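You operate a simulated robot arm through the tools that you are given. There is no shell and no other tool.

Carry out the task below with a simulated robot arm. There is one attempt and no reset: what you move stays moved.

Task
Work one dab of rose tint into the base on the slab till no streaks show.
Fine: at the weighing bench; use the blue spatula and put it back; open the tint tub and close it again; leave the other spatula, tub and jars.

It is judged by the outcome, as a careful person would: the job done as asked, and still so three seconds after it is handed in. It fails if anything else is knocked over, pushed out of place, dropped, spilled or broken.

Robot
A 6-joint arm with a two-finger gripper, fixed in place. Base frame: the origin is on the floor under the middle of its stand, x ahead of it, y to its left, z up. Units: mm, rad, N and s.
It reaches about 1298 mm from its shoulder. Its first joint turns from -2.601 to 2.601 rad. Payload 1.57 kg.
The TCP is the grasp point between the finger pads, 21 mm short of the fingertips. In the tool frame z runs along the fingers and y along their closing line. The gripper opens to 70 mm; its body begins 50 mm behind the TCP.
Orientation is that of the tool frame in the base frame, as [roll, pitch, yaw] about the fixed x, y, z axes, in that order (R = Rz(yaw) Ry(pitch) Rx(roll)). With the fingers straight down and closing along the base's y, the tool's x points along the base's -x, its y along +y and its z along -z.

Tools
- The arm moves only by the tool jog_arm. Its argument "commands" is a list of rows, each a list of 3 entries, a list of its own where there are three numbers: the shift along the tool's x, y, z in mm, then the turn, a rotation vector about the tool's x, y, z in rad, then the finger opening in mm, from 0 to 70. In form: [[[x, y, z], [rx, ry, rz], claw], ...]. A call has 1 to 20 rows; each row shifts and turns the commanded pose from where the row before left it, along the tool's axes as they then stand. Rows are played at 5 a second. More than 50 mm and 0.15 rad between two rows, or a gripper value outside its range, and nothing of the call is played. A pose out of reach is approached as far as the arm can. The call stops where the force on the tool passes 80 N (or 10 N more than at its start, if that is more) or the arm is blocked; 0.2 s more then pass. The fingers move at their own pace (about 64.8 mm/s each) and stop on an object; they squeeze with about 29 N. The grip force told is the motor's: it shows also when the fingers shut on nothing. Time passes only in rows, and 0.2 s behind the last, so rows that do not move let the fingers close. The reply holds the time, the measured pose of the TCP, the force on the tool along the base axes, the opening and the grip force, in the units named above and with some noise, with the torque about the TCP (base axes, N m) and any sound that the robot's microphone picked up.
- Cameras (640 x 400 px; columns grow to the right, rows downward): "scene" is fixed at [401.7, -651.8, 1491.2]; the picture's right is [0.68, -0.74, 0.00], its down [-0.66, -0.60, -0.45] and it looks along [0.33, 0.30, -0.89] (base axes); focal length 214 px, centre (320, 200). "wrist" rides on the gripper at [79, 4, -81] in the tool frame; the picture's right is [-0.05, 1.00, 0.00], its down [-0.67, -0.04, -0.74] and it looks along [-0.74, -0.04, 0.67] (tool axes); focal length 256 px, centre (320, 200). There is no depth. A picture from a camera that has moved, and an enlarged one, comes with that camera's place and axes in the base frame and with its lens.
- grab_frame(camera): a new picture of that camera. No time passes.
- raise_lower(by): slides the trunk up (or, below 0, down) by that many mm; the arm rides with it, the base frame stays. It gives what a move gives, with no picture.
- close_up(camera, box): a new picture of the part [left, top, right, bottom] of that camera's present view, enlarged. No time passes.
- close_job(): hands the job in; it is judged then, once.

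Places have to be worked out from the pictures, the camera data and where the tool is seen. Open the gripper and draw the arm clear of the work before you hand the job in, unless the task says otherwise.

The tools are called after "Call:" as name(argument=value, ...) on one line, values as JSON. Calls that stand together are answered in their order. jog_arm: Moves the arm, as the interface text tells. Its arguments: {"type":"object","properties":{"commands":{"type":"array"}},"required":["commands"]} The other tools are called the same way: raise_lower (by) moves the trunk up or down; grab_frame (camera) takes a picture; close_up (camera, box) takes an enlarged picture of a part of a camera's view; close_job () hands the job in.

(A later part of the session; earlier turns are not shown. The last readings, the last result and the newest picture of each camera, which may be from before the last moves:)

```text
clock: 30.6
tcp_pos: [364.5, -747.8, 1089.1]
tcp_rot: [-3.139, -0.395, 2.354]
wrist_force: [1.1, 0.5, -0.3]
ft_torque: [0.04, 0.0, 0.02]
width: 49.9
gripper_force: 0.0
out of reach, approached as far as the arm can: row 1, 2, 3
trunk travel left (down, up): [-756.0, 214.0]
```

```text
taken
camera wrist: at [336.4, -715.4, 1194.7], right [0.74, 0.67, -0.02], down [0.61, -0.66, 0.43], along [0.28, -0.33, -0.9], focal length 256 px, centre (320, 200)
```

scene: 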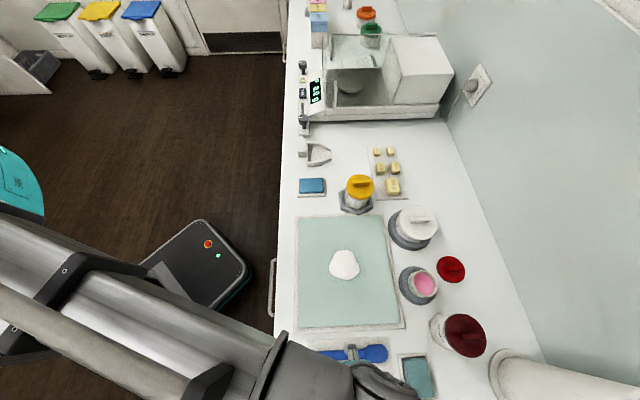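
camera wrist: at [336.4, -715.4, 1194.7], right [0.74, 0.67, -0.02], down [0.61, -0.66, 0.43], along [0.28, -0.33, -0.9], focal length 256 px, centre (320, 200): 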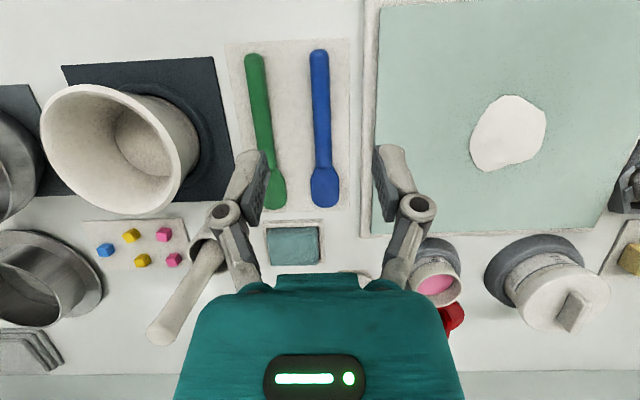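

The tilt holds to 0.4 rad, with the TCP rising about 14 mm; the wrist centre sits about 185 mm above the TCP and the trunk can compensate. This near-vertical view is good for measuring, so I'll zoom in on the spatulas.

Call:
close_up(camera="wrist", box=[220, 30, 380, 220])

Call:
close_up(camera="wrist", box=[270, 150, 380, 220])

```text
2.11 times, centred on (300, 125) of wrist
camera zoom: at [336.4, -715.4, 1194.7], right [0.74, 0.67, -0.02], down [0.61, -0.66, 0.43], along [0.28, -0.33, -0.9], focal length 539 px, centre (362, 358)
```

zoom: 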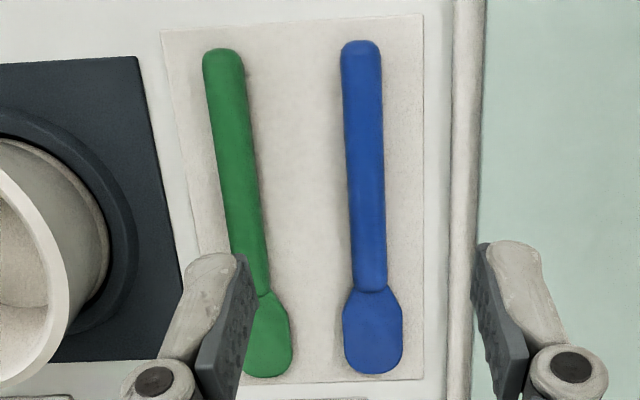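

```text
5.71 times, centred on (325, 185) of wrist
camera zoom: at [336.4, -715.4, 1194.7], right [0.74, 0.67, -0.02], down [0.61, -0.66, 0.43], along [0.28, -0.33, -0.9], focal length 1463 px, centre (291, 286)
```

zoom: 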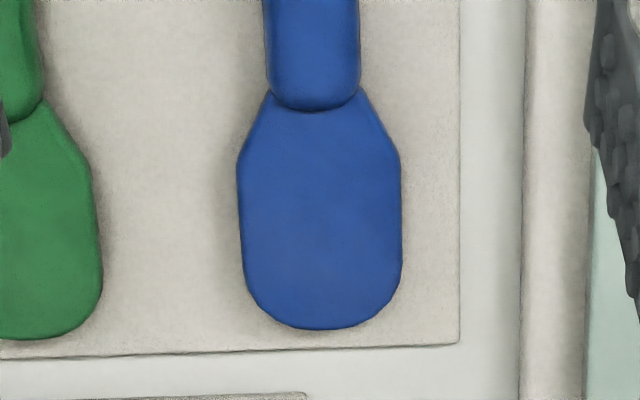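

The spatula's axis lines up with the tool's x, and the TCP at (364.5, -748) is 50 mm behind the blade junction, right over the handle. I'll straighten the tool and narrow the fingers to 34 mm.

Call:
jog_arm(commands=[[[0, 0, 0], [0, -0.1, 0], 50], [[0, 0, 0], [0, -0.1, 0], 50], [[0, 0, 0], [0, -0.1, 0], 50], [[0, 0, 0], [0, -0.1, 0], 34], [[0, 0, 0], [0, 0, 0], 34]])

```text
clock: 31.8
tcp_pos: [363.9, -747.2, 1075.4]
tcp_rot: [3.141, 0.008, 2.356]
wrist_force: [0.1, -0.8, -0.4]
ft_torque: [0.01, 0.03, 0.04]
width: 33.5
gripper_force: 0.0
out of reach, approached as far as the arm can: row 1, 2, 4
trunk travel left (down, up): [-756.0, 214.0]
```

The tool is vertical again at (364, -747, 1075). I'll nudge 0.7 mm toward the handle line and lower 105 mm; the fingertips will be at ≈950, still above the handle.

Call:
jog_arm(commands=[[[0, -0.7, 0], [0, 0, 0], 34], [[0, 0, 0], [0, 0, 0], 34]])

Call:
raise_lower(by=-105)

Call:
grab_frame(camera="wrist")

Call:
grab_frame(camera="scene")

```text
clock: 32.4
tcp_pos: [363.4, -746.8, 1074.7]
tcp_rot: [-3.141, 0.007, 2.356]
wrist_force: [-0.5, 0.4, -0.8]
ft_torque: [0.01, -0.02, -0.03]
width: 34.2
gripper_force: 0.1
trunk travel left (down, up): [-756.0, 214.0]
```

```text
clock: 33.8
tcp_pos: [363.5, -748.0, 970.5]
tcp_rot: [-3.14, 0.007, 2.355]
wrist_force: [0.0, 0.1, 0.0]
ft_torque: [-0.01, -0.01, 0.02]
width: 34.1
gripper_force: 0.1
trunk travel left (down, up): [-651.0, 319.0]
```

```text
taken
camera wrist: at [308.4, -688.4, 1050.8], right [0.74, 0.67, 0.0], down [0.44, -0.49, 0.75], along [0.5, -0.56, -0.66], focal length 256 px, centre (320, 200)
```

wrist: 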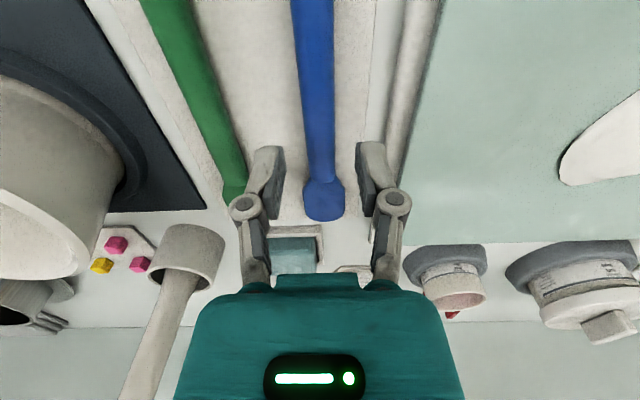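

```text
taken
```

scene: 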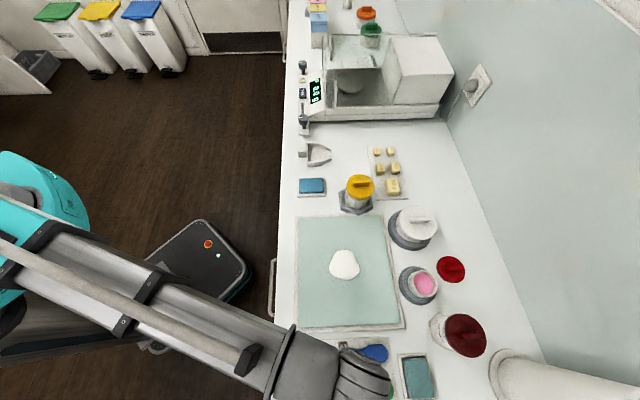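

The handle is nearly centred between the fingers. A quick zoom to measure the sideways offset before I go down around it.

Call:
close_up(camera="wrist", box=[220, 60, 420, 240])

```text
2.22 times, centred on (320, 150) of wrist
camera zoom: at [308.4, -688.4, 1050.8], right [0.74, 0.67, 0.0], down [0.44, -0.49, 0.75], along [0.5, -0.56, -0.66], focal length 569 px, centre (320, 311)
```

zoom: 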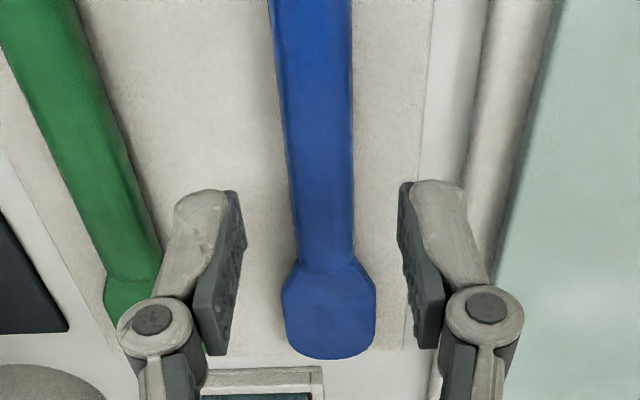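

The handle is within half a millimetre of centre and the junction is about 53 mm ahead. I'll lower 44 mm so the tips straddle the handle.

Call:
raise_lower(by=-44)

Call:
close_up(camera="wrist", box=[220, 60, 420, 240])

```text
clock: 34.7
tcp_pos: [363.4, -748.3, 924.3]
tcp_rot: [3.141, 0.007, 2.354]
wrist_force: [0.4, 0.0, 0.3]
ft_torque: [-0.02, 0.0, 0.01]
width: 33.9
gripper_force: 0.0
trunk travel left (down, up): [-607.0, 363.0]
```

```text
2.22 times, centred on (320, 150) of wrist
camera zoom: at [308.4, -688.3, 1006.7], right [0.74, 0.67, 0.0], down [0.44, -0.49, 0.75], along [0.5, -0.56, -0.66], focal length 569 px, centre (320, 311)
```

zoom: 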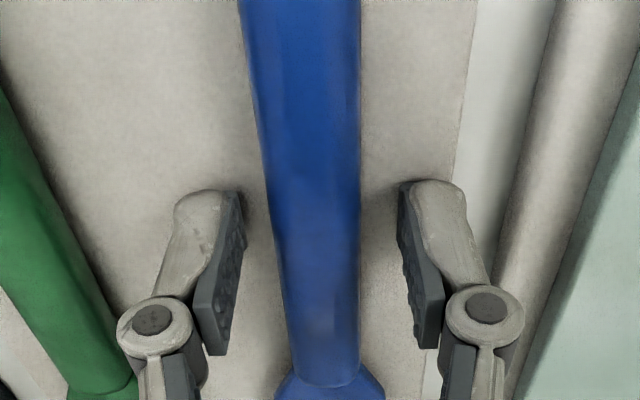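

No contact at TCP z≈926, and the tips appear just above the mat. I'll go down 2 mm more for a deeper hold.

Call:
raise_lower(by=-2)

```text
clock: 35.2
tcp_pos: [362.1, -748.4, 924.4]
tcp_rot: [-3.142, 0.006, 2.356]
wrist_force: [-0.2, -0.6, 0.3]
ft_torque: [0.02, 0.01, 0.0]
width: 34.0
gripper_force: 0.1
trunk travel left (down, up): [-605.0, 365.0]
```

Still free at z≈924. Closing on the handle now.

Call:
jog_arm(commands=[[[0, 0, 0], [0, 0, 0], 24], [[0, 0, 0], [0, 0, 0], 10], [[0, 0, 0], [0, 0, 0], 8], [[0, 0, 0], [0, 0, 0], 8]])

Call:
close_up(camera="wrist", box=[220, 60, 420, 240])

```text
clock: 36.2
tcp_pos: [363.2, -747.8, 924.9]
tcp_rot: [3.14, 0.008, 2.353]
wrist_force: [2.6, -0.7, 13.5]
ft_torque: [0.09, 0.04, -0.04]
width: 18.1
gripper_force: 29.2
trunk travel left (down, up): [-605.0, 365.0]
```

```text
2.22 times, centred on (320, 150) of wrist
camera zoom: at [308.2, -687.6, 1005.5], right [0.74, 0.67, 0.0], down [0.44, -0.49, 0.75], along [0.5, -0.56, -0.66], focal length 569 px, centre (320, 311)
```

zoom: 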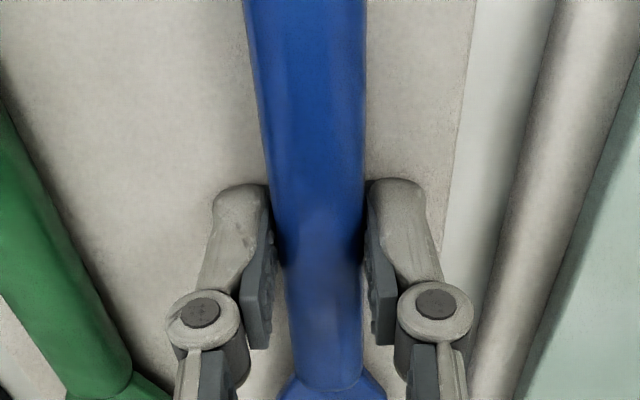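

Held at 18.1 mm with 29 N (pick pose TCP ≈ (363, -748, 925), travel-left 605). I'll lift straight up 120 mm and check the hold.

Call:
raise_lower(by=120)

Call:
grab_frame(camera="wrist")

Call:
grab_frame(camera="scene")

```text
clock: 37.7
tcp_pos: [363.1, -747.5, 1042.8]
tcp_rot: [-3.14, 0.007, 2.355]
wrist_force: [-0.1, -0.6, -0.2]
ft_torque: [-0.02, 0.02, 0.01]
width: 17.4
gripper_force: 28.4
trunk travel left (down, up): [-725.0, 245.0]
```

```text
taken
camera wrist: at [308.5, -688.5, 1124.6], right [0.74, 0.67, 0.0], down [0.44, -0.49, 0.75], along [0.5, -0.56, -0.66], focal length 256 px, centre (320, 200)
```

wrist: 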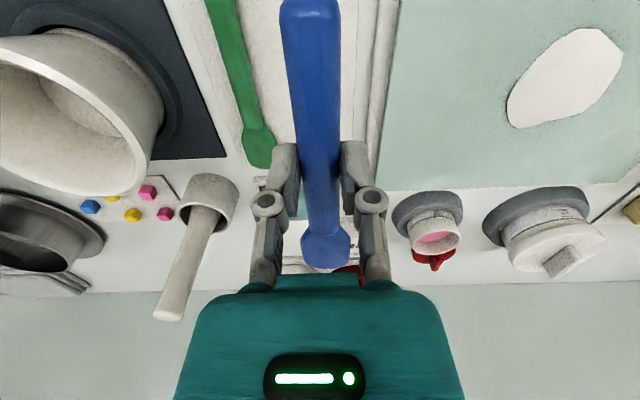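

```text
taken
```

scene: 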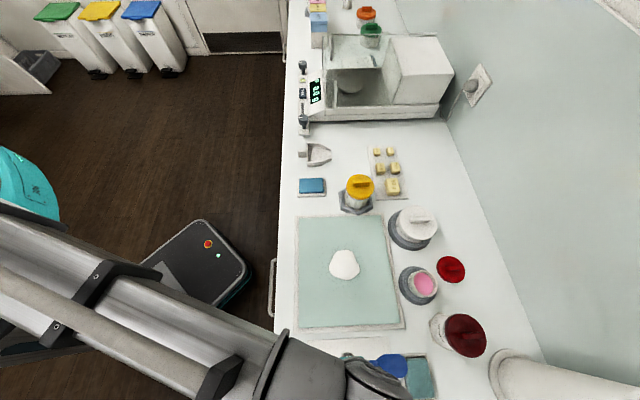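

The spatula is held level, with the blade junction ≈53 mm and the tip ≈103 mm ahead of the TCP. Next I'll look closely at the open tub to judge its rim and the tint level.

Call:
close_up(camera="wrist", box=[380, 180, 480, 280])

Call:
close_up(camera="scene", box=[390, 250, 470, 310])

Call:
close_up(camera="wrist", box=[260, 180, 390, 290])

```text
4.00 times, centred on (430, 230) of wrist
camera zoom: at [308.5, -688.5, 1124.6], right [0.74, 0.67, 0.0], down [0.44, -0.49, 0.75], along [0.5, -0.56, -0.66], focal length 1024 px, centre (-120, 80)
```

zoom: 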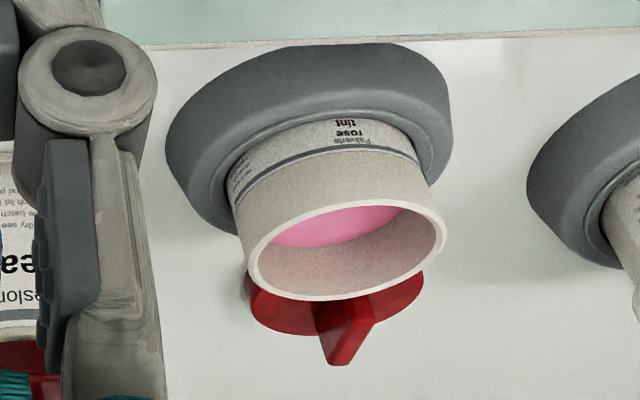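

```text
6.67 times, centred on (430, 280) of scene
camera zoom: at [401.7, -651.8, 1491.2], right [0.68, -0.74, 0.0], down [-0.66, -0.6, -0.45], along [0.33, 0.3, -0.89], focal length 1430 px, centre (-413, -333)
```

zoom: 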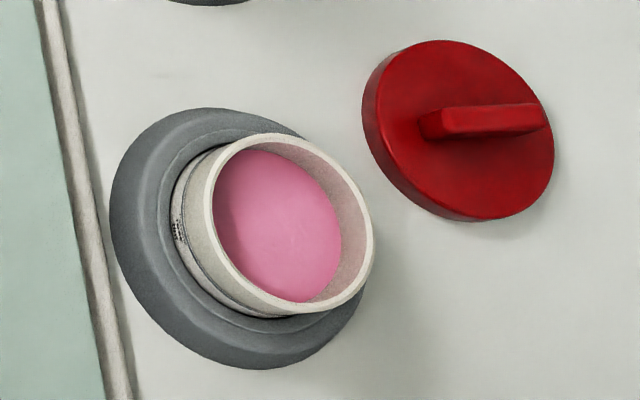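

```text
3.64 times, centred on (325, 235) of wrist
camera zoom: at [308.5, -688.5, 1124.6], right [0.74, 0.67, 0.0], down [0.44, -0.49, 0.75], along [0.5, -0.56, -0.66], focal length 931 px, centre (302, 73)
```

zoom: 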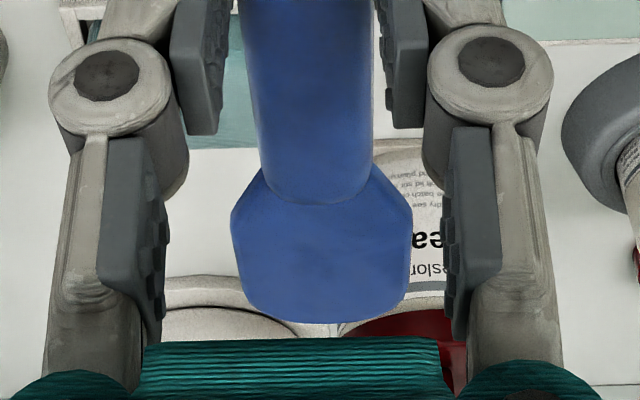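

The opening is about 56 mm across with its rim at z≈947, and the tint surface is at z≈928, so the 36 mm blade must go in steeply (≈0.9 rad) to clear the rim. I'll tilt here in free air, where the spatula tip stays above 1000.

Call:
jog_arm(commands=[[[0, 0, 0], [0, 0.1, 0], 8], [[0, 0, 0], [0, 0.1, 0], 8], [[0, 0, 0], [0, 0.1, 0], 8], [[0, 0, 0], [0, 0.1, 0], 8], [[0, 0, 0], [0, 0.1, 0], 8], [[0, 0, 0], [0, 0.1, 0], 8], [[0, 0, 0], [0, 0, 0], 8]])

Call:
grab_frame(camera="wrist")

Call:
grab_frame(camera="scene")

```text
clock: 39.3
tcp_pos: [361.8, -749.3, 1064.5]
tcp_rot: [-3.133, -0.473, 2.354]
wrist_force: [2.0, 2.8, -15.7]
ft_torque: [-0.73, 0.1, -0.11]
width: 18.0
gripper_force: 29.0
out of reach, approached as far as the arm can: row 2, 3, 4, 5, 6
trunk travel left (down, up): [-725.0, 245.0]
```

```text
taken
camera wrist: at [340.0, -721.3, 1172.9], right [0.74, 0.67, -0.03], down [0.64, -0.68, 0.36], along [0.22, -0.29, -0.93], focal length 256 px, centre (320, 200)
```

wrist: 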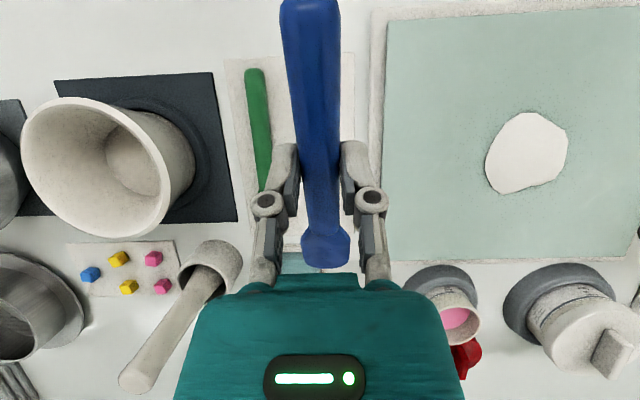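

```text
taken
```

scene: 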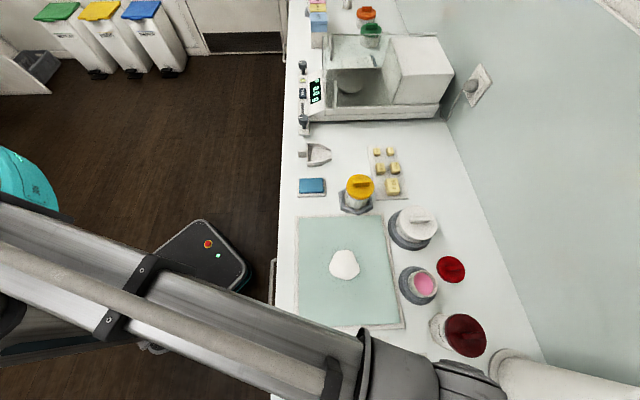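

The tilt stalled at 0.47 rad with −16 N on the tool and no contact on the spatula; I judge the wrist camera is meeting the boom above it. I'll go back to vertical. With the blade pointing along base +x instead, the camera leans clear of the boom.

Call:
jog_arm(commands=[[[0, 0, 0], [0, -0.1, 0], 8], [[0, 0, 0], [0, -0.1, 0], 8], [[0, 0, 0], [0, -0.1, 0], 8], [[0, 0, 0], [0, -0.1, 0], 8], [[0, 0, 0], [0, -0.1, 0], 8], [[0, 0, 0], [0, -0.1, 0], 8], [[0, 0, 0], [0, 0, 0], 8]])

```text
clock: 40.9
tcp_pos: [362.1, -748.1, 1044.9]
tcp_rot: [-3.135, 0.129, 2.361]
wrist_force: [0.5, 0.1, -1.5]
ft_torque: [0.0, 0.01, 0.02]
width: 18.2
gripper_force: 28.4
out of reach, approached as far as the arm can: row 1, 2, 3
trunk travel left (down, up): [-725.0, 245.0]
```

The pitch overshot to +0.129 because the command had been clipped at the stall. I'll correct that by +0.125 rad.

Call:
jog_arm(commands=[[[0, 0, 0], [0, 0.0625, 0], 8], [[0, 0, 0], [0, 0.0625, 0], 8], [[0, 0, 0], [0, 0, 0], 8]])

Call:
close_up(camera="wrist", box=[240, 0, 400, 290])

```text
clock: 41.7
tcp_pos: [361.5, -748.9, 1043.5]
tcp_rot: [-3.135, 0.002, 2.358]
wrist_force: [-1.1, -0.5, -0.2]
ft_torque: [0.0, 0.01, -0.03]
width: 17.9
gripper_force: 29.0
trunk travel left (down, up): [-725.0, 245.0]
```

```text
1.38 times, centred on (320, 145) of wrist
camera zoom: at [307.8, -689.2, 1125.1], right [0.74, 0.67, -0.01], down [0.45, -0.49, 0.75], along [0.5, -0.56, -0.67], focal length 353 px, centre (320, 276)
```

zoom: 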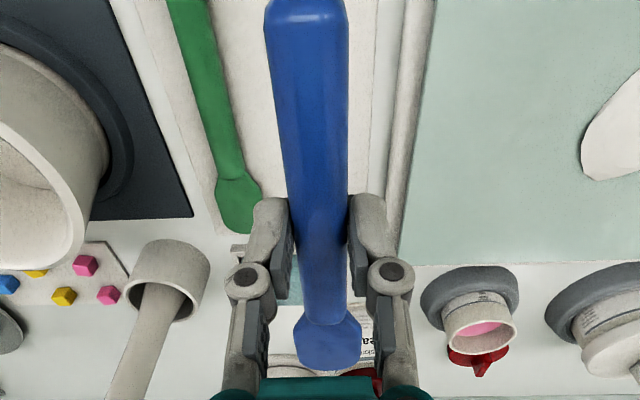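

The hold is unchanged. Now I'll turn the tool by −0.785 rad about its z so the blade points along base +x, still high in free air.

Call:
jog_arm(commands=[[[0, 0, 0], [0, 0, -0.13], 8], [[0, 0, 0], [0, 0, -0.13], 8], [[0, 0, 0], [0, 0, -0.13], 8], [[0, 0, 0], [0, 0, -0.13], 8], [[0, 0, 0], [0, 0, -0.13], 8], [[0, 0, 0], [0, 0, -0.13], 8], [[0, 0, 0], [0, 0, 0], 8]])

Call:
grab_frame(camera="wrist")

Call:
grab_frame(camera="scene")

```text
clock: 43.3
tcp_pos: [362.3, -749.9, 1044.9]
tcp_rot: [-3.135, -0.001, 3.14]
wrist_force: [0.3, 0.5, -0.9]
ft_torque: [0.02, 0.02, 0.01]
width: 18.2
gripper_force: 29.2
trunk travel left (down, up): [-725.0, 245.0]
```

```text
taken
camera wrist: at [281.5, -744.4, 1125.5], right [0.05, 1.0, -0.01], down [0.67, -0.03, 0.74], along [0.74, -0.04, -0.67], focal length 256 px, centre (320, 200)
```

wrist: 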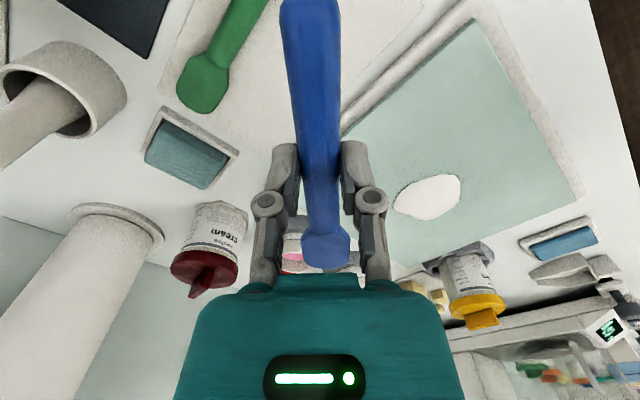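

```text
taken
```

scene: 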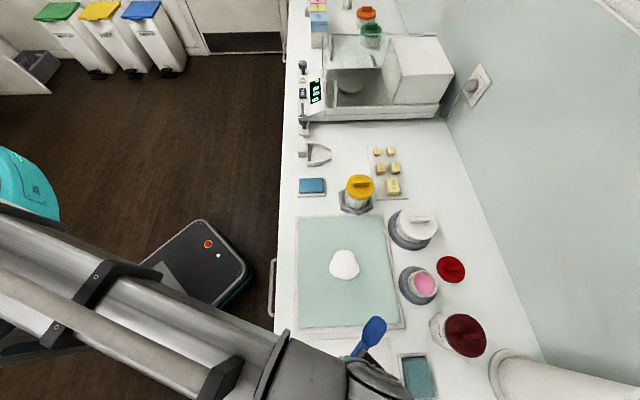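

The blade now points along +x. I'll carry it level at z≈1044 to TCP ≈ (530, -800), short of the tub, before tilting.

Call:
jog_arm(commands=[[[-42, -12.6, 0], [0, 0, 0], 8], [[-42, -12.6, 0], [0, 0, 0], 8], [[-42, -12.6, 0], [0, 0, 0], 8], [[-42, -12.6, 0], [0, 0, 0], 8], [[0, 0, 0], [0, 0, 0], 8]])

Call:
grab_frame(camera="scene")

```text
clock: 44.5
tcp_pos: [529.0, -796.4, 1043.1]
tcp_rot: [-3.133, -0.005, 3.136]
wrist_force: [0.6, -0.7, -1.1]
ft_torque: [0.0, 0.0, -0.02]
width: 17.8
gripper_force: 29.0
trunk travel left (down, up): [-725.0, 245.0]
```

```text
taken
```

scene: 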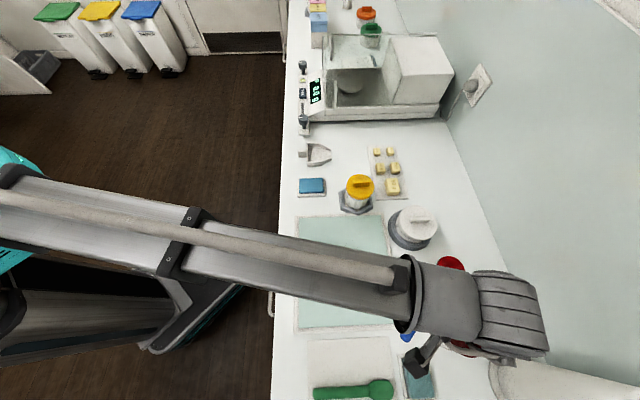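

The wrist camera is off to the side of the boom now. I'll tilt in steps, checking for the stall: 0.5 rad first.

Call:
jog_arm(commands=[[[0, 0, 0], [0, 0.1, 0], 8], [[0, 0, 0], [0, 0.1, 0], 8], [[0, 0, 0], [0, 0.1, 0], 8], [[0, 0, 0], [0, 0.1, 0], 8], [[0, 0, 0], [0, 0.1, 0], 8], [[0, 0, 0], [0, 0, 0], 8]])

```text
clock: 45.9
tcp_pos: [529.3, -799.9, 1066.3]
tcp_rot: [-3.135, -0.505, 3.135]
wrist_force: [-0.8, -0.2, -0.1]
ft_torque: [-0.01, -0.02, 0.04]
width: 17.9
gripper_force: 28.7
out of reach, approached as far as the arm can: row 3, 4, 5
trunk travel left (down, up): [-725.0, 245.0]
```

The tilt is at 0.505 with no force, so this direction is free. On to 0.9 rad.

Call:
jog_arm(commands=[[[0, 0, 0], [0, 0.1, 0], 8], [[0, 0, 0], [0, 0.1, 0], 8], [[0, 0, 0], [0, 0.1, 0], 8], [[0, 0, 0], [0, 0.1, 0], 8], [[0, 0, 0], [0, 0, 0], 8]])

Call:
grab_frame(camera="wrist")

Call:
grab_frame(camera="scene")

```text
clock: 47.1
tcp_pos: [512.8, -812.6, 1112.5]
tcp_rot: [-3.087, -0.877, 3.133]
wrist_force: [-0.4, -0.5, -0.6]
ft_torque: [0.02, -0.01, 0.0]
width: 17.8
gripper_force: 28.7
out of reach, approached as far as the arm can: row 1, 2, 3, 4
trunk travel left (down, up): [-725.0, 245.0]
```

```text
taken
camera wrist: at [523.5, -803.4, 1224.0], right [0.0, 1.0, -0.08], down [1.0, 0.0, -0.04], along [-0.04, -0.08, -1.0], focal length 256 px, centre (320, 200)
```

wrist: 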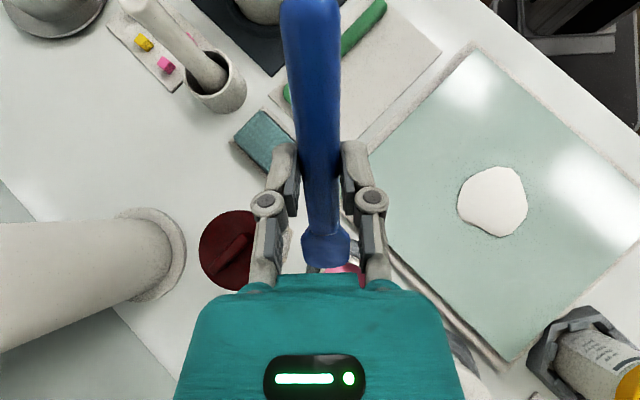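

```text
taken
```

scene: 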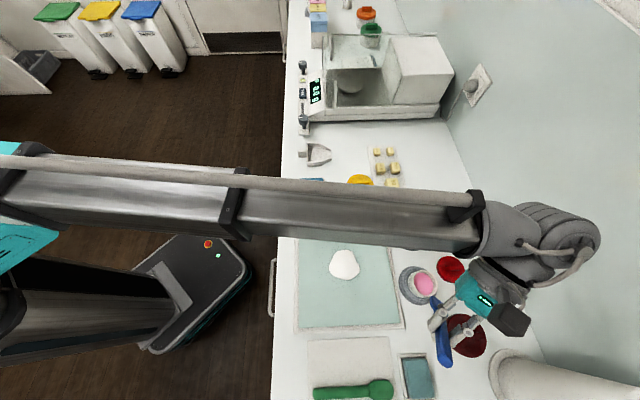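

At 0.88 rad the spatula points down toward the tub, but the unreachable commanded height pulled the position to (513, -813). I'll raise the command by 70 mm so the pose is feasible and the x/y settles.

Call:
jog_arm(commands=[[[27.4, 0, -21.8], [0, 0, 0], 8], [[27.4, 0, -21.8], [0, 0, 0], 8], [[0, 0, 0], [0, 0, 0], 8]])

Call:
grab_frame(camera="scene")

Call:
close_up(camera="scene", box=[380, 240, 540, 380])

```text
clock: 47.9
tcp_pos: [514.3, -811.5, 1110.9]
tcp_rot: [-3.087, -0.878, 3.133]
wrist_force: [-0.3, 0.9, -1.4]
ft_torque: [-0.05, -0.02, 0.01]
width: 17.7
gripper_force: 28.8
out of reach, approached as far as the arm can: row 1, 2
trunk travel left (down, up): [-725.0, 245.0]
```

```text
taken
```

scene: 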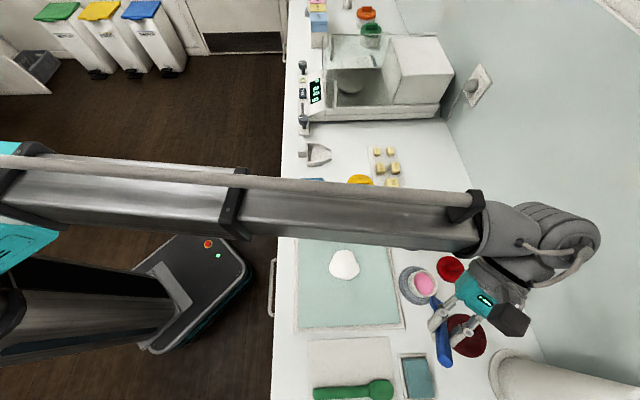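

```text
2.86 times, centred on (460, 310) of scene
camera zoom: at [401.7, -651.8, 1491.2], right [0.68, -0.74, 0.0], down [-0.66, -0.6, -0.45], along [0.33, 0.3, -0.89], focal length 613 px, centre (-80, -114)
```

zoom: 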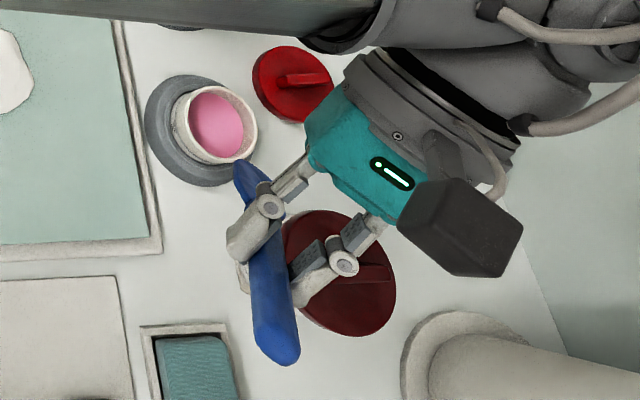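

The pose is limited to about 0.88 rad here, which is still steep enough. The tip is at about (566, -807, 1023), short of the tub centre (609, -800), so I'll move +40 mm in x and +7 mm in y at this height.

Call:
jog_arm(commands=[[[-12.8, 3.5, -15.4], [0, 0, 0], 8], [[-12.8, 3.5, -15.4], [0, 0, 0], 8], [[0, 0, 0], [0, 0, 0], 8]])

Call:
close_up(camera="scene", box=[380, 240, 540, 380])

```text
clock: 48.7
tcp_pos: [547.1, -808.5, 1109.3]
tcp_rot: [-3.071, -0.867, 3.134]
wrist_force: [-0.2, -0.8, -0.5]
ft_torque: [-0.04, 0.02, 0.04]
width: 17.9
gripper_force: 28.9
out of reach, approached as far as the arm can: row 2
trunk travel left (down, up): [-725.0, 245.0]
```

```text
2.86 times, centred on (460, 310) of scene
camera zoom: at [401.7, -651.8, 1491.2], right [0.68, -0.74, 0.0], down [-0.66, -0.6, -0.45], along [0.33, 0.3, -0.89], focal length 613 px, centre (-80, -114)
```

zoom: 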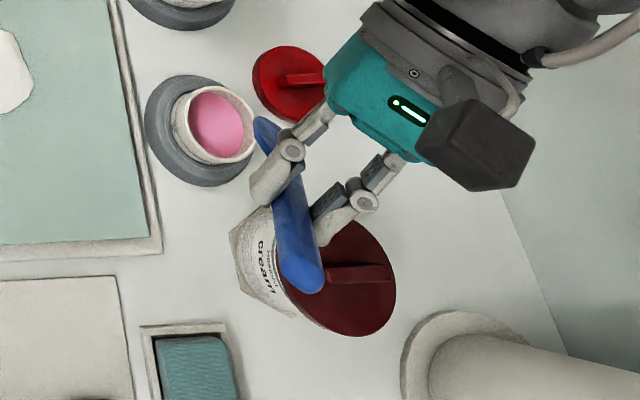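

The tip is now just over the tub's edge, but the roll drifted 0.07 rad at the wrist's limit. I'll take out that roll and ease the tilt slightly so the pose stays feasible.

Call:
jog_arm(commands=[[[0, 0, 0], [-0.07, -0.04, 0], 8], [[0, 0, 0], [0, 0, 0], 8]])

```text
clock: 49.3
tcp_pos: [534.5, -819.3, 1101.8]
tcp_rot: [-3.119, -0.809, 3.135]
wrist_force: [-0.6, 0.0, 0.0]
ft_torque: [-0.01, -0.01, 0.0]
width: 17.8
gripper_force: 29.1
out of reach, approached as far as the arm can: row 1
trunk travel left (down, up): [-725.0, 245.0]
```

The limit is trading position for tilt: it's tight when leaning along the boom, freer when leaning sideways. I'll ease the tilt to about 0.6, turn the blade heading 0.4 rad further toward +y, and try again.

Call:
jog_arm(commands=[[[0, 0, 0], [-0.011, -0.1, 0], 8], [[0, 0, 0], [-0.011, -0.1, 0], 8], [[0, 0, 0], [0.0753, 0, -0.11], 8], [[0, 0, 0], [0.0753, 0, -0.11], 8], [[0, 0, 0], [0.0753, 0, -0.11], 8], [[0, 0, 0], [0, 0, 0], 8]])

```text
clock: 50.7
tcp_pos: [533.7, -815.1, 1078.6]
tcp_rot: [3.093, -0.622, -2.747]
wrist_force: [0.3, 0.1, -0.9]
ft_torque: [0.0, 0.03, -0.02]
width: 18.0
gripper_force: 29.5
out of reach, approached as far as the arm can: row 1, 2
trunk travel left (down, up): [-725.0, 245.0]
```

The heading is now 0.39 rad toward +y, pitch −0.62. I'll take out the small roll and tilt up again.

Call:
jog_arm(commands=[[[0, 0, 0], [0.049, 0.1, 0], 8], [[0, 0, 0], [0, 0.1, 0], 8], [[0, 0, 0], [0, 0.08, 0], 8], [[0, 0, 0], [0, 0, 0], 8]])

Call:
grab_frame(camera="scene")

Call:
close_up(camera="scene", box=[380, 240, 540, 380])

```text
clock: 51.7
tcp_pos: [534.5, -816.8, 1115.1]
tcp_rot: [3.138, -0.904, -2.744]
wrist_force: [0.3, -0.2, 0.3]
ft_torque: [0.0, 0.0, -0.01]
width: 17.8
gripper_force: 29.0
out of reach, approached as far as the arm can: row 1, 2, 3
trunk travel left (down, up): [-725.0, 245.0]
```

```text
taken
```

scene: 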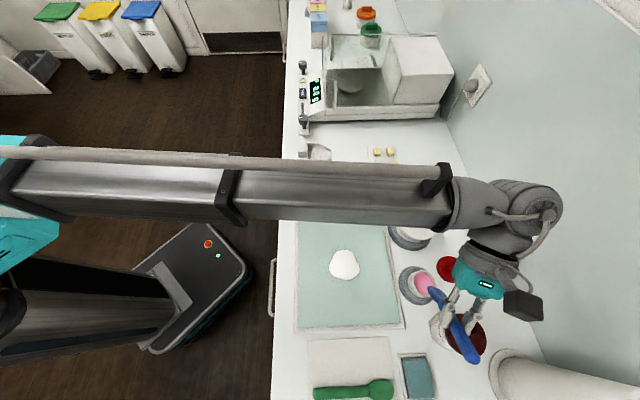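

```text
2.86 times, centred on (460, 310) of scene
camera zoom: at [401.7, -651.8, 1491.2], right [0.68, -0.74, 0.0], down [-0.66, -0.6, -0.45], along [0.33, 0.3, -0.89], focal length 613 px, centre (-80, -114)
```

zoom: 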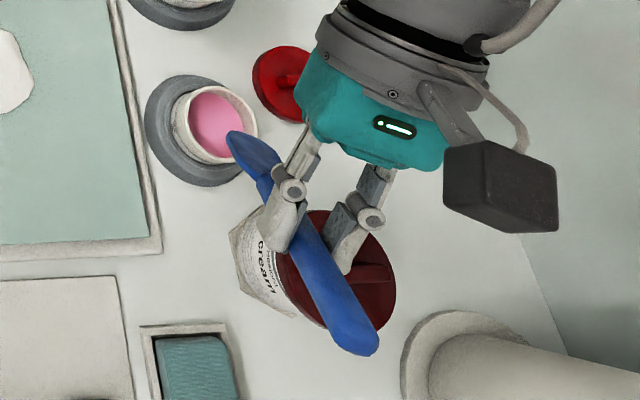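

The full 0.90 rad tilt is reached here with clean roll, TCP (534, -817, 1115). Zooming both cameras on the blade tip will give me its exact position before I go over the opening.

Call:
close_up(camera="scene", box=[410, 260, 490, 320])

Call:
close_up(camera="wrist", box=[260, 180, 400, 290])

Call:
grab_frame(camera="wrist")

```text
6.67 times, centred on (450, 290) of scene
camera zoom: at [401.7, -651.8, 1491.2], right [0.68, -0.74, 0.0], down [-0.66, -0.6, -0.45], along [0.33, 0.3, -0.89], focal length 1430 px, centre (-547, -400)
```

zoom: 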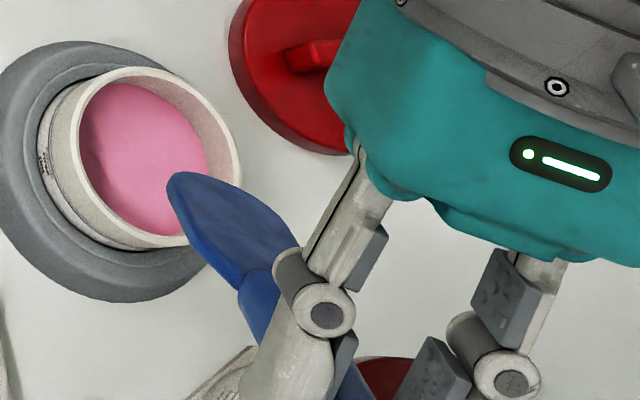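

```text
3.64 times, centred on (330, 235) of wrist
camera zoom: at [544.9, -807.1, 1227.5], right [-0.35, 0.93, -0.04], down [0.93, 0.35, -0.06], along [-0.04, -0.06, -1.0], focal length 931 px, centre (284, 73)
```

zoom: 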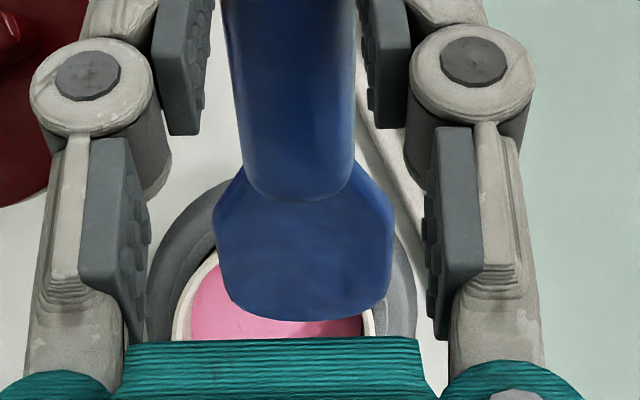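

```text
taken
camera wrist: at [544.9, -807.1, 1227.5], right [-0.35, 0.93, -0.04], down [0.93, 0.35, -0.06], along [-0.04, -0.06, -1.0], focal length 256 px, centre (320, 200)
```

wrist: 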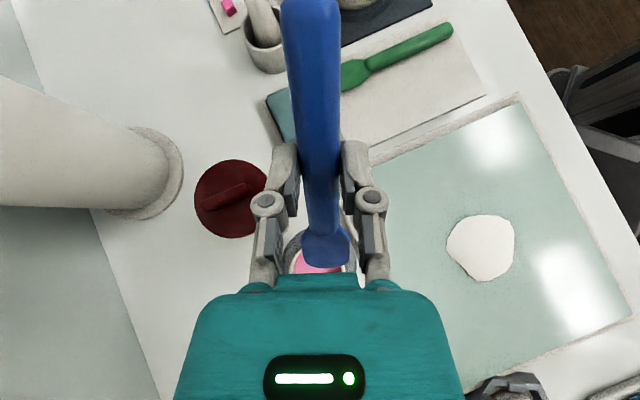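

The wrist camera now looks straight down past the blade onto the tint. The tip is at about (583, -798, 1028), so I'll shift ≈+34 mm in x at this height to put it over the middle of the opening.

Call:
jog_arm(commands=[[[-9.8, -6.1, -12.45], [0, 0, 0], 8], [[-9.8, -6.1, -12.45], [0, 0, 0], 8], [[0, 0, 0], [0, 0, 0], 8]])

Call:
grab_frame(camera="wrist")

Call:
close_up(camera="scene", box=[410, 250, 506, 310])

```text
clock: 52.5
tcp_pos: [569.4, -813.7, 1114.0]
tcp_rot: [3.138, -0.902, -2.746]
wrist_force: [0.8, 0.6, 0.5]
ft_torque: [-0.01, 0.0, 0.03]
width: 17.9
gripper_force: 29.1
trunk travel left (down, up): [-725.0, 245.0]
```

```text
taken
camera wrist: at [580.2, -805.3, 1227.4], right [-0.35, 0.93, -0.04], down [0.93, 0.35, -0.06], along [-0.04, -0.06, -1.0], focal length 256 px, centre (320, 200)
```

wrist: 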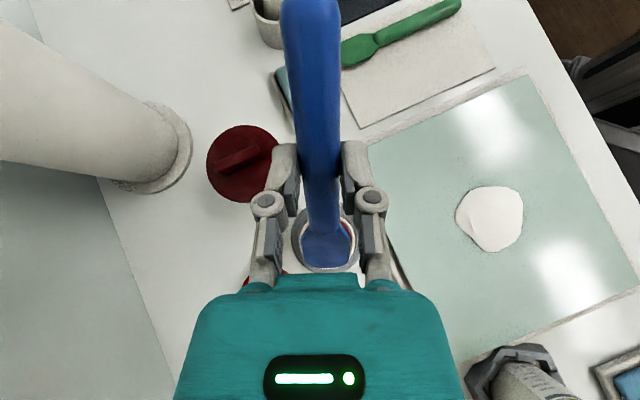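

```text
6.67 times, centred on (458, 280) of scene
camera zoom: at [401.7, -651.8, 1491.2], right [0.68, -0.74, 0.0], down [-0.66, -0.6, -0.45], along [0.33, 0.3, -0.89], focal length 1430 px, centre (-600, -333)
```

zoom: 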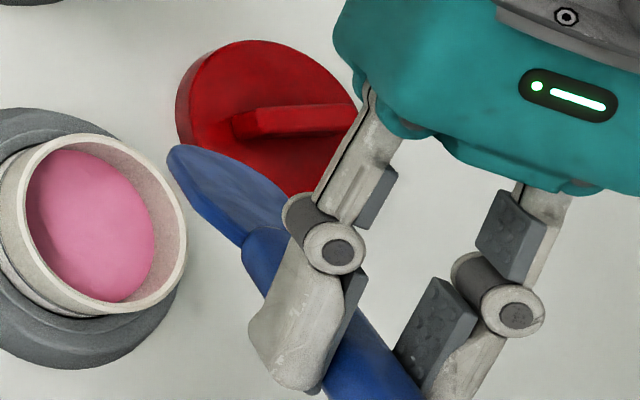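

The pose is now fully reachable. From straight above, the blade lies inside the opening's outline; I'll zoom in to check centring.

Call:
close_up(camera="wrist", box=[260, 180, 400, 290])

```text
3.64 times, centred on (330, 235) of wrist
camera zoom: at [580.2, -805.3, 1227.4], right [-0.35, 0.93, -0.04], down [0.93, 0.35, -0.06], along [-0.04, -0.06, -1.0], focal length 931 px, centre (284, 73)
```

zoom: 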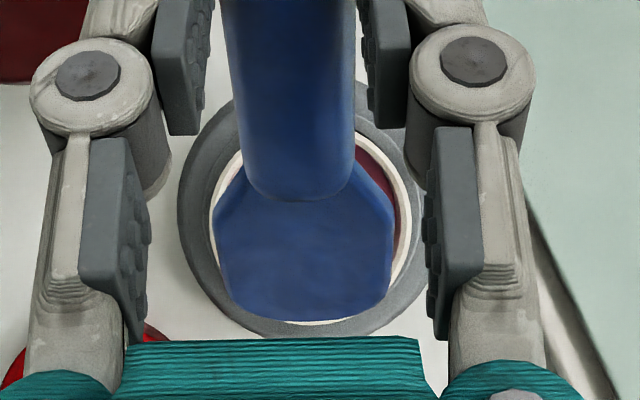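

The tip is laterally centred and about 11 mm past the tub's middle, with the rim all around it. I'll lower 80 mm so the tip sits just inside the rim, above the tint.

Call:
raise_lower(by=-80)

Call:
close_up(camera="scene", box=[390, 250, 486, 310])

Call:
close_up(camera="wrist", box=[260, 180, 400, 290])

```text
clock: 53.7
tcp_pos: [569.7, -815.4, 1034.8]
tcp_rot: [-3.141, -0.902, -2.744]
wrist_force: [0.3, -0.6, -0.2]
ft_torque: [0.0, 0.0, -0.03]
width: 17.9
gripper_force: 28.6
trunk travel left (down, up): [-645.0, 325.0]
```

```text
6.67 times, centred on (438, 280) of scene
camera zoom: at [401.7, -651.8, 1491.2], right [0.68, -0.74, 0.0], down [-0.66, -0.6, -0.45], along [0.33, 0.3, -0.89], focal length 1430 px, centre (-467, -333)
```

zoom: 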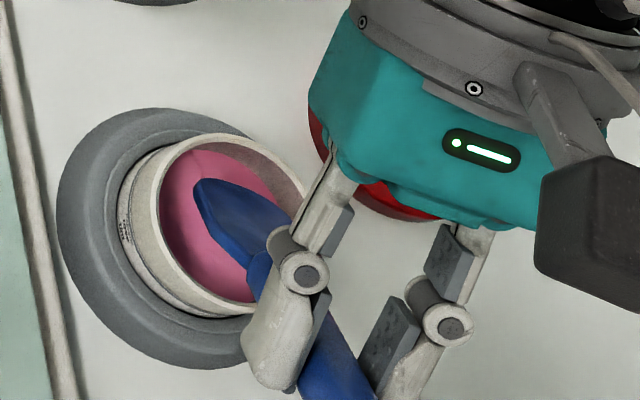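

```text
3.64 times, centred on (330, 235) of wrist
camera zoom: at [580.0, -805.3, 1147.5], right [-0.35, 0.93, -0.04], down [0.93, 0.35, -0.06], along [-0.04, -0.06, -1.0], focal length 931 px, centre (284, 73)
```

zoom: 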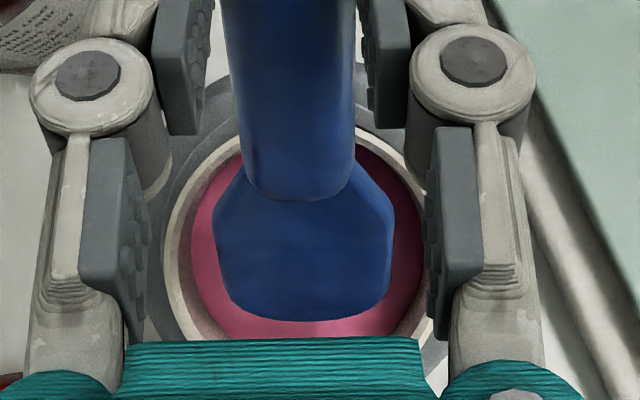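

The blade is inside the rim, centred, and its shadow falls on the tint. I'll lower in small steps: 12 mm first.

Call:
raise_lower(by=-12)

Call:
close_up(camera="scene", box=[390, 250, 486, 310])

Call:
close_up(camera="wrist", box=[260, 180, 400, 290])

```text
clock: 54.3
tcp_pos: [568.2, -814.7, 1022.8]
tcp_rot: [3.141, -0.902, -2.746]
wrist_force: [0.1, -0.4, -0.1]
ft_torque: [-0.02, -0.01, 0.01]
width: 17.9
gripper_force: 29.2
trunk travel left (down, up): [-633.0, 337.0]
```

```text
6.67 times, centred on (438, 280) of scene
camera zoom: at [401.7, -651.8, 1491.2], right [0.68, -0.74, 0.0], down [-0.66, -0.6, -0.45], along [0.33, 0.3, -0.89], focal length 1430 px, centre (-467, -333)
```

zoom: 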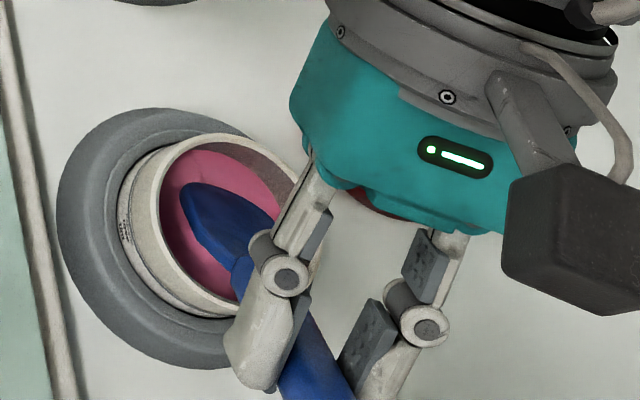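

```text
3.64 times, centred on (330, 235) of wrist
camera zoom: at [580.0, -805.4, 1135.4], right [-0.35, 0.93, -0.04], down [0.93, 0.35, -0.06], along [-0.04, -0.06, -1.0], focal length 931 px, centre (284, 73)
```

zoom: 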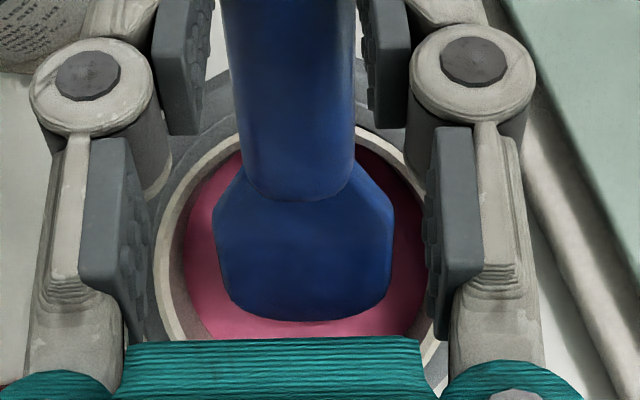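

The tip is a few millimetres above the tint by my estimate, with no force. I'll go down 6 mm and look again.

Call:
raise_lower(by=-6)

Call:
close_up(camera="scene", box=[400, 260, 448, 290])

Call:
close_up(camera="wrist", box=[260, 180, 400, 290])

```text
clock: 54.8
tcp_pos: [570.2, -815.2, 1018.0]
tcp_rot: [3.14, -0.903, -2.746]
wrist_force: [-0.7, 0.6, -0.2]
ft_torque: [-0.02, -0.01, 0.01]
width: 17.8
gripper_force: 28.7
trunk travel left (down, up): [-627.0, 343.0]
```

```text
13.33 times, centred on (424, 275) of scene
camera zoom: at [401.7, -651.8, 1491.2], right [0.68, -0.74, 0.0], down [-0.66, -0.6, -0.45], along [0.33, 0.3, -0.89], focal length 2860 px, centre (-1067, -800)
```

zoom: 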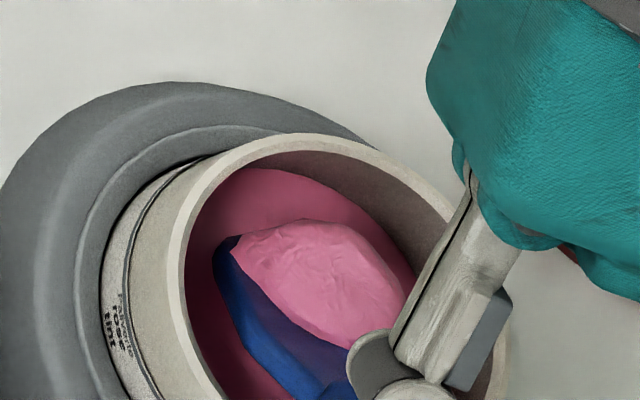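

```text
3.64 times, centred on (330, 235) of wrist
camera zoom: at [580.1, -805.4, 1129.4], right [-0.35, 0.93, -0.04], down [0.93, 0.35, -0.06], along [-0.04, -0.06, -1.0], focal length 931 px, centre (284, 73)
```

zoom: 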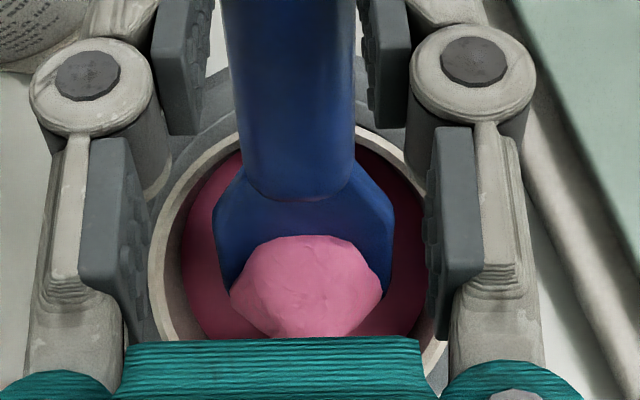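

A pink dab is now sitting on the blade, which is the one dab I need. I'll lift straight up, well above the rim, keeping the tilt.

Call:
raise_lower(by=100)

Call:
grab_frame(camera="wrist")

Call:
grab_frame(camera="scene")

```text
clock: 56.1
tcp_pos: [569.4, -815.8, 1116.6]
tcp_rot: [3.141, -0.904, -2.745]
wrist_force: [0.7, 0.9, -0.5]
ft_torque: [0.02, -0.02, 0.02]
width: 18.0
gripper_force: 28.6
trunk travel left (down, up): [-727.0, 243.0]
```

```text
taken
camera wrist: at [580.2, -805.5, 1229.3], right [-0.35, 0.93, -0.04], down [0.93, 0.35, -0.06], along [-0.04, -0.06, -1.0], focal length 256 px, centre (320, 200)
```

wrist: 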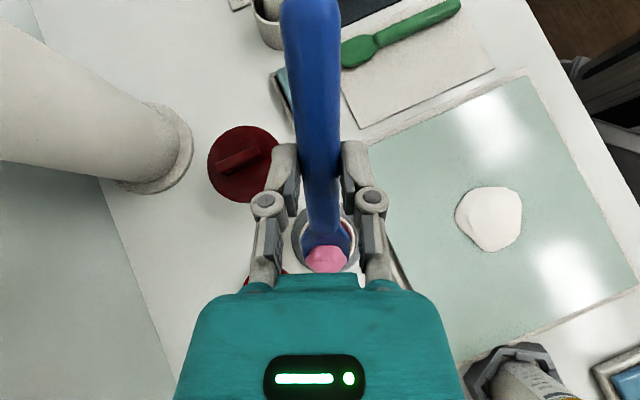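

```text
taken
```

scene: 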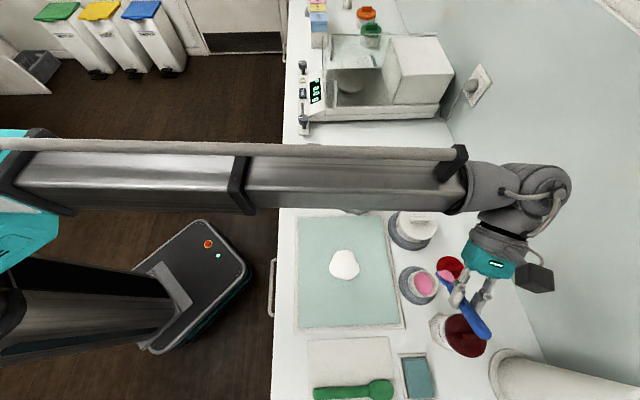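

The dab is on the blade and the tub stayed put. I'll ease the tilt to 0.6 and carry it gently over the slab, with the tip still above 1000.

Call:
jog_arm(commands=[[[0, 0, 0], [0, -0.1, 0], 8], [[0, 0, 0], [0, -0.1, 0], 8], [[0, 0, 0], [0, -0.1, 0], 8], [[6.2, 23.4, 4.3], [0, 0, 0], 8], [[6.2, 23.4, 4.3], [0, 0, 0], 8], [[6.2, 23.4, 4.3], [0, 0, 0], 8], [[6.2, 23.4, 4.3], [0, 0, 0], 8], [[6.2, 23.4, 4.3], [0, 0, 0], 8], [[6.2, 23.4, 4.3], [0, 0, 0], 8], [[6.2, 23.4, 4.3], [0, 0, 0], 8], [[6.2, 23.4, 4.3], [0, 0, 0], 8], [[0, 0, 0], [0, 0, 0], 8]])

Call:
grab_frame(camera="wrist")

Call:
grab_frame(camera="scene")

```text
clock: 58.7
tcp_pos: [440.7, -663.3, 1078.9]
tcp_rot: [3.139, -0.602, -2.744]
wrist_force: [-0.7, -0.3, -0.2]
ft_torque: [0.01, -0.01, -0.01]
width: 18.0
gripper_force: 29.3
out of reach, approached as far as the arm can: row 1, 2, 3
trunk travel left (down, up): [-727.0, 243.0]
```

```text
taken
camera wrist: at [421.0, -667.5, 1190.7], right [-0.34, 0.94, -0.03], down [0.91, 0.34, 0.24], along [0.23, 0.06, -0.97], focal length 256 px, centre (320, 200)
```

wrist: 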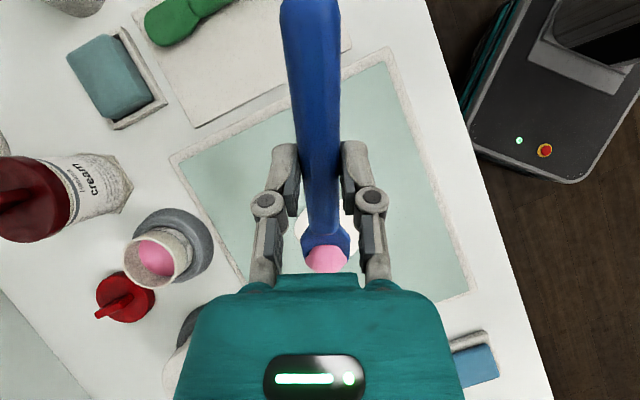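

```text
taken
```

scene: 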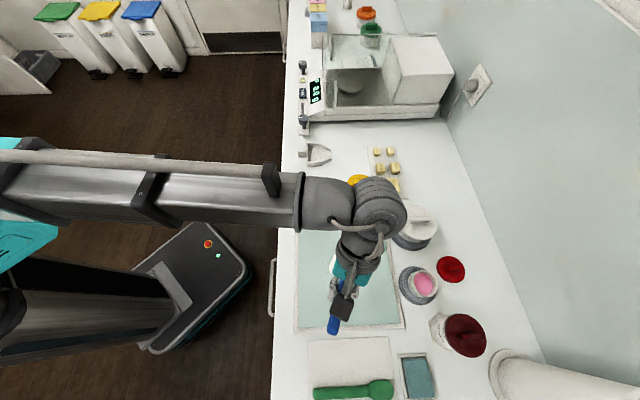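

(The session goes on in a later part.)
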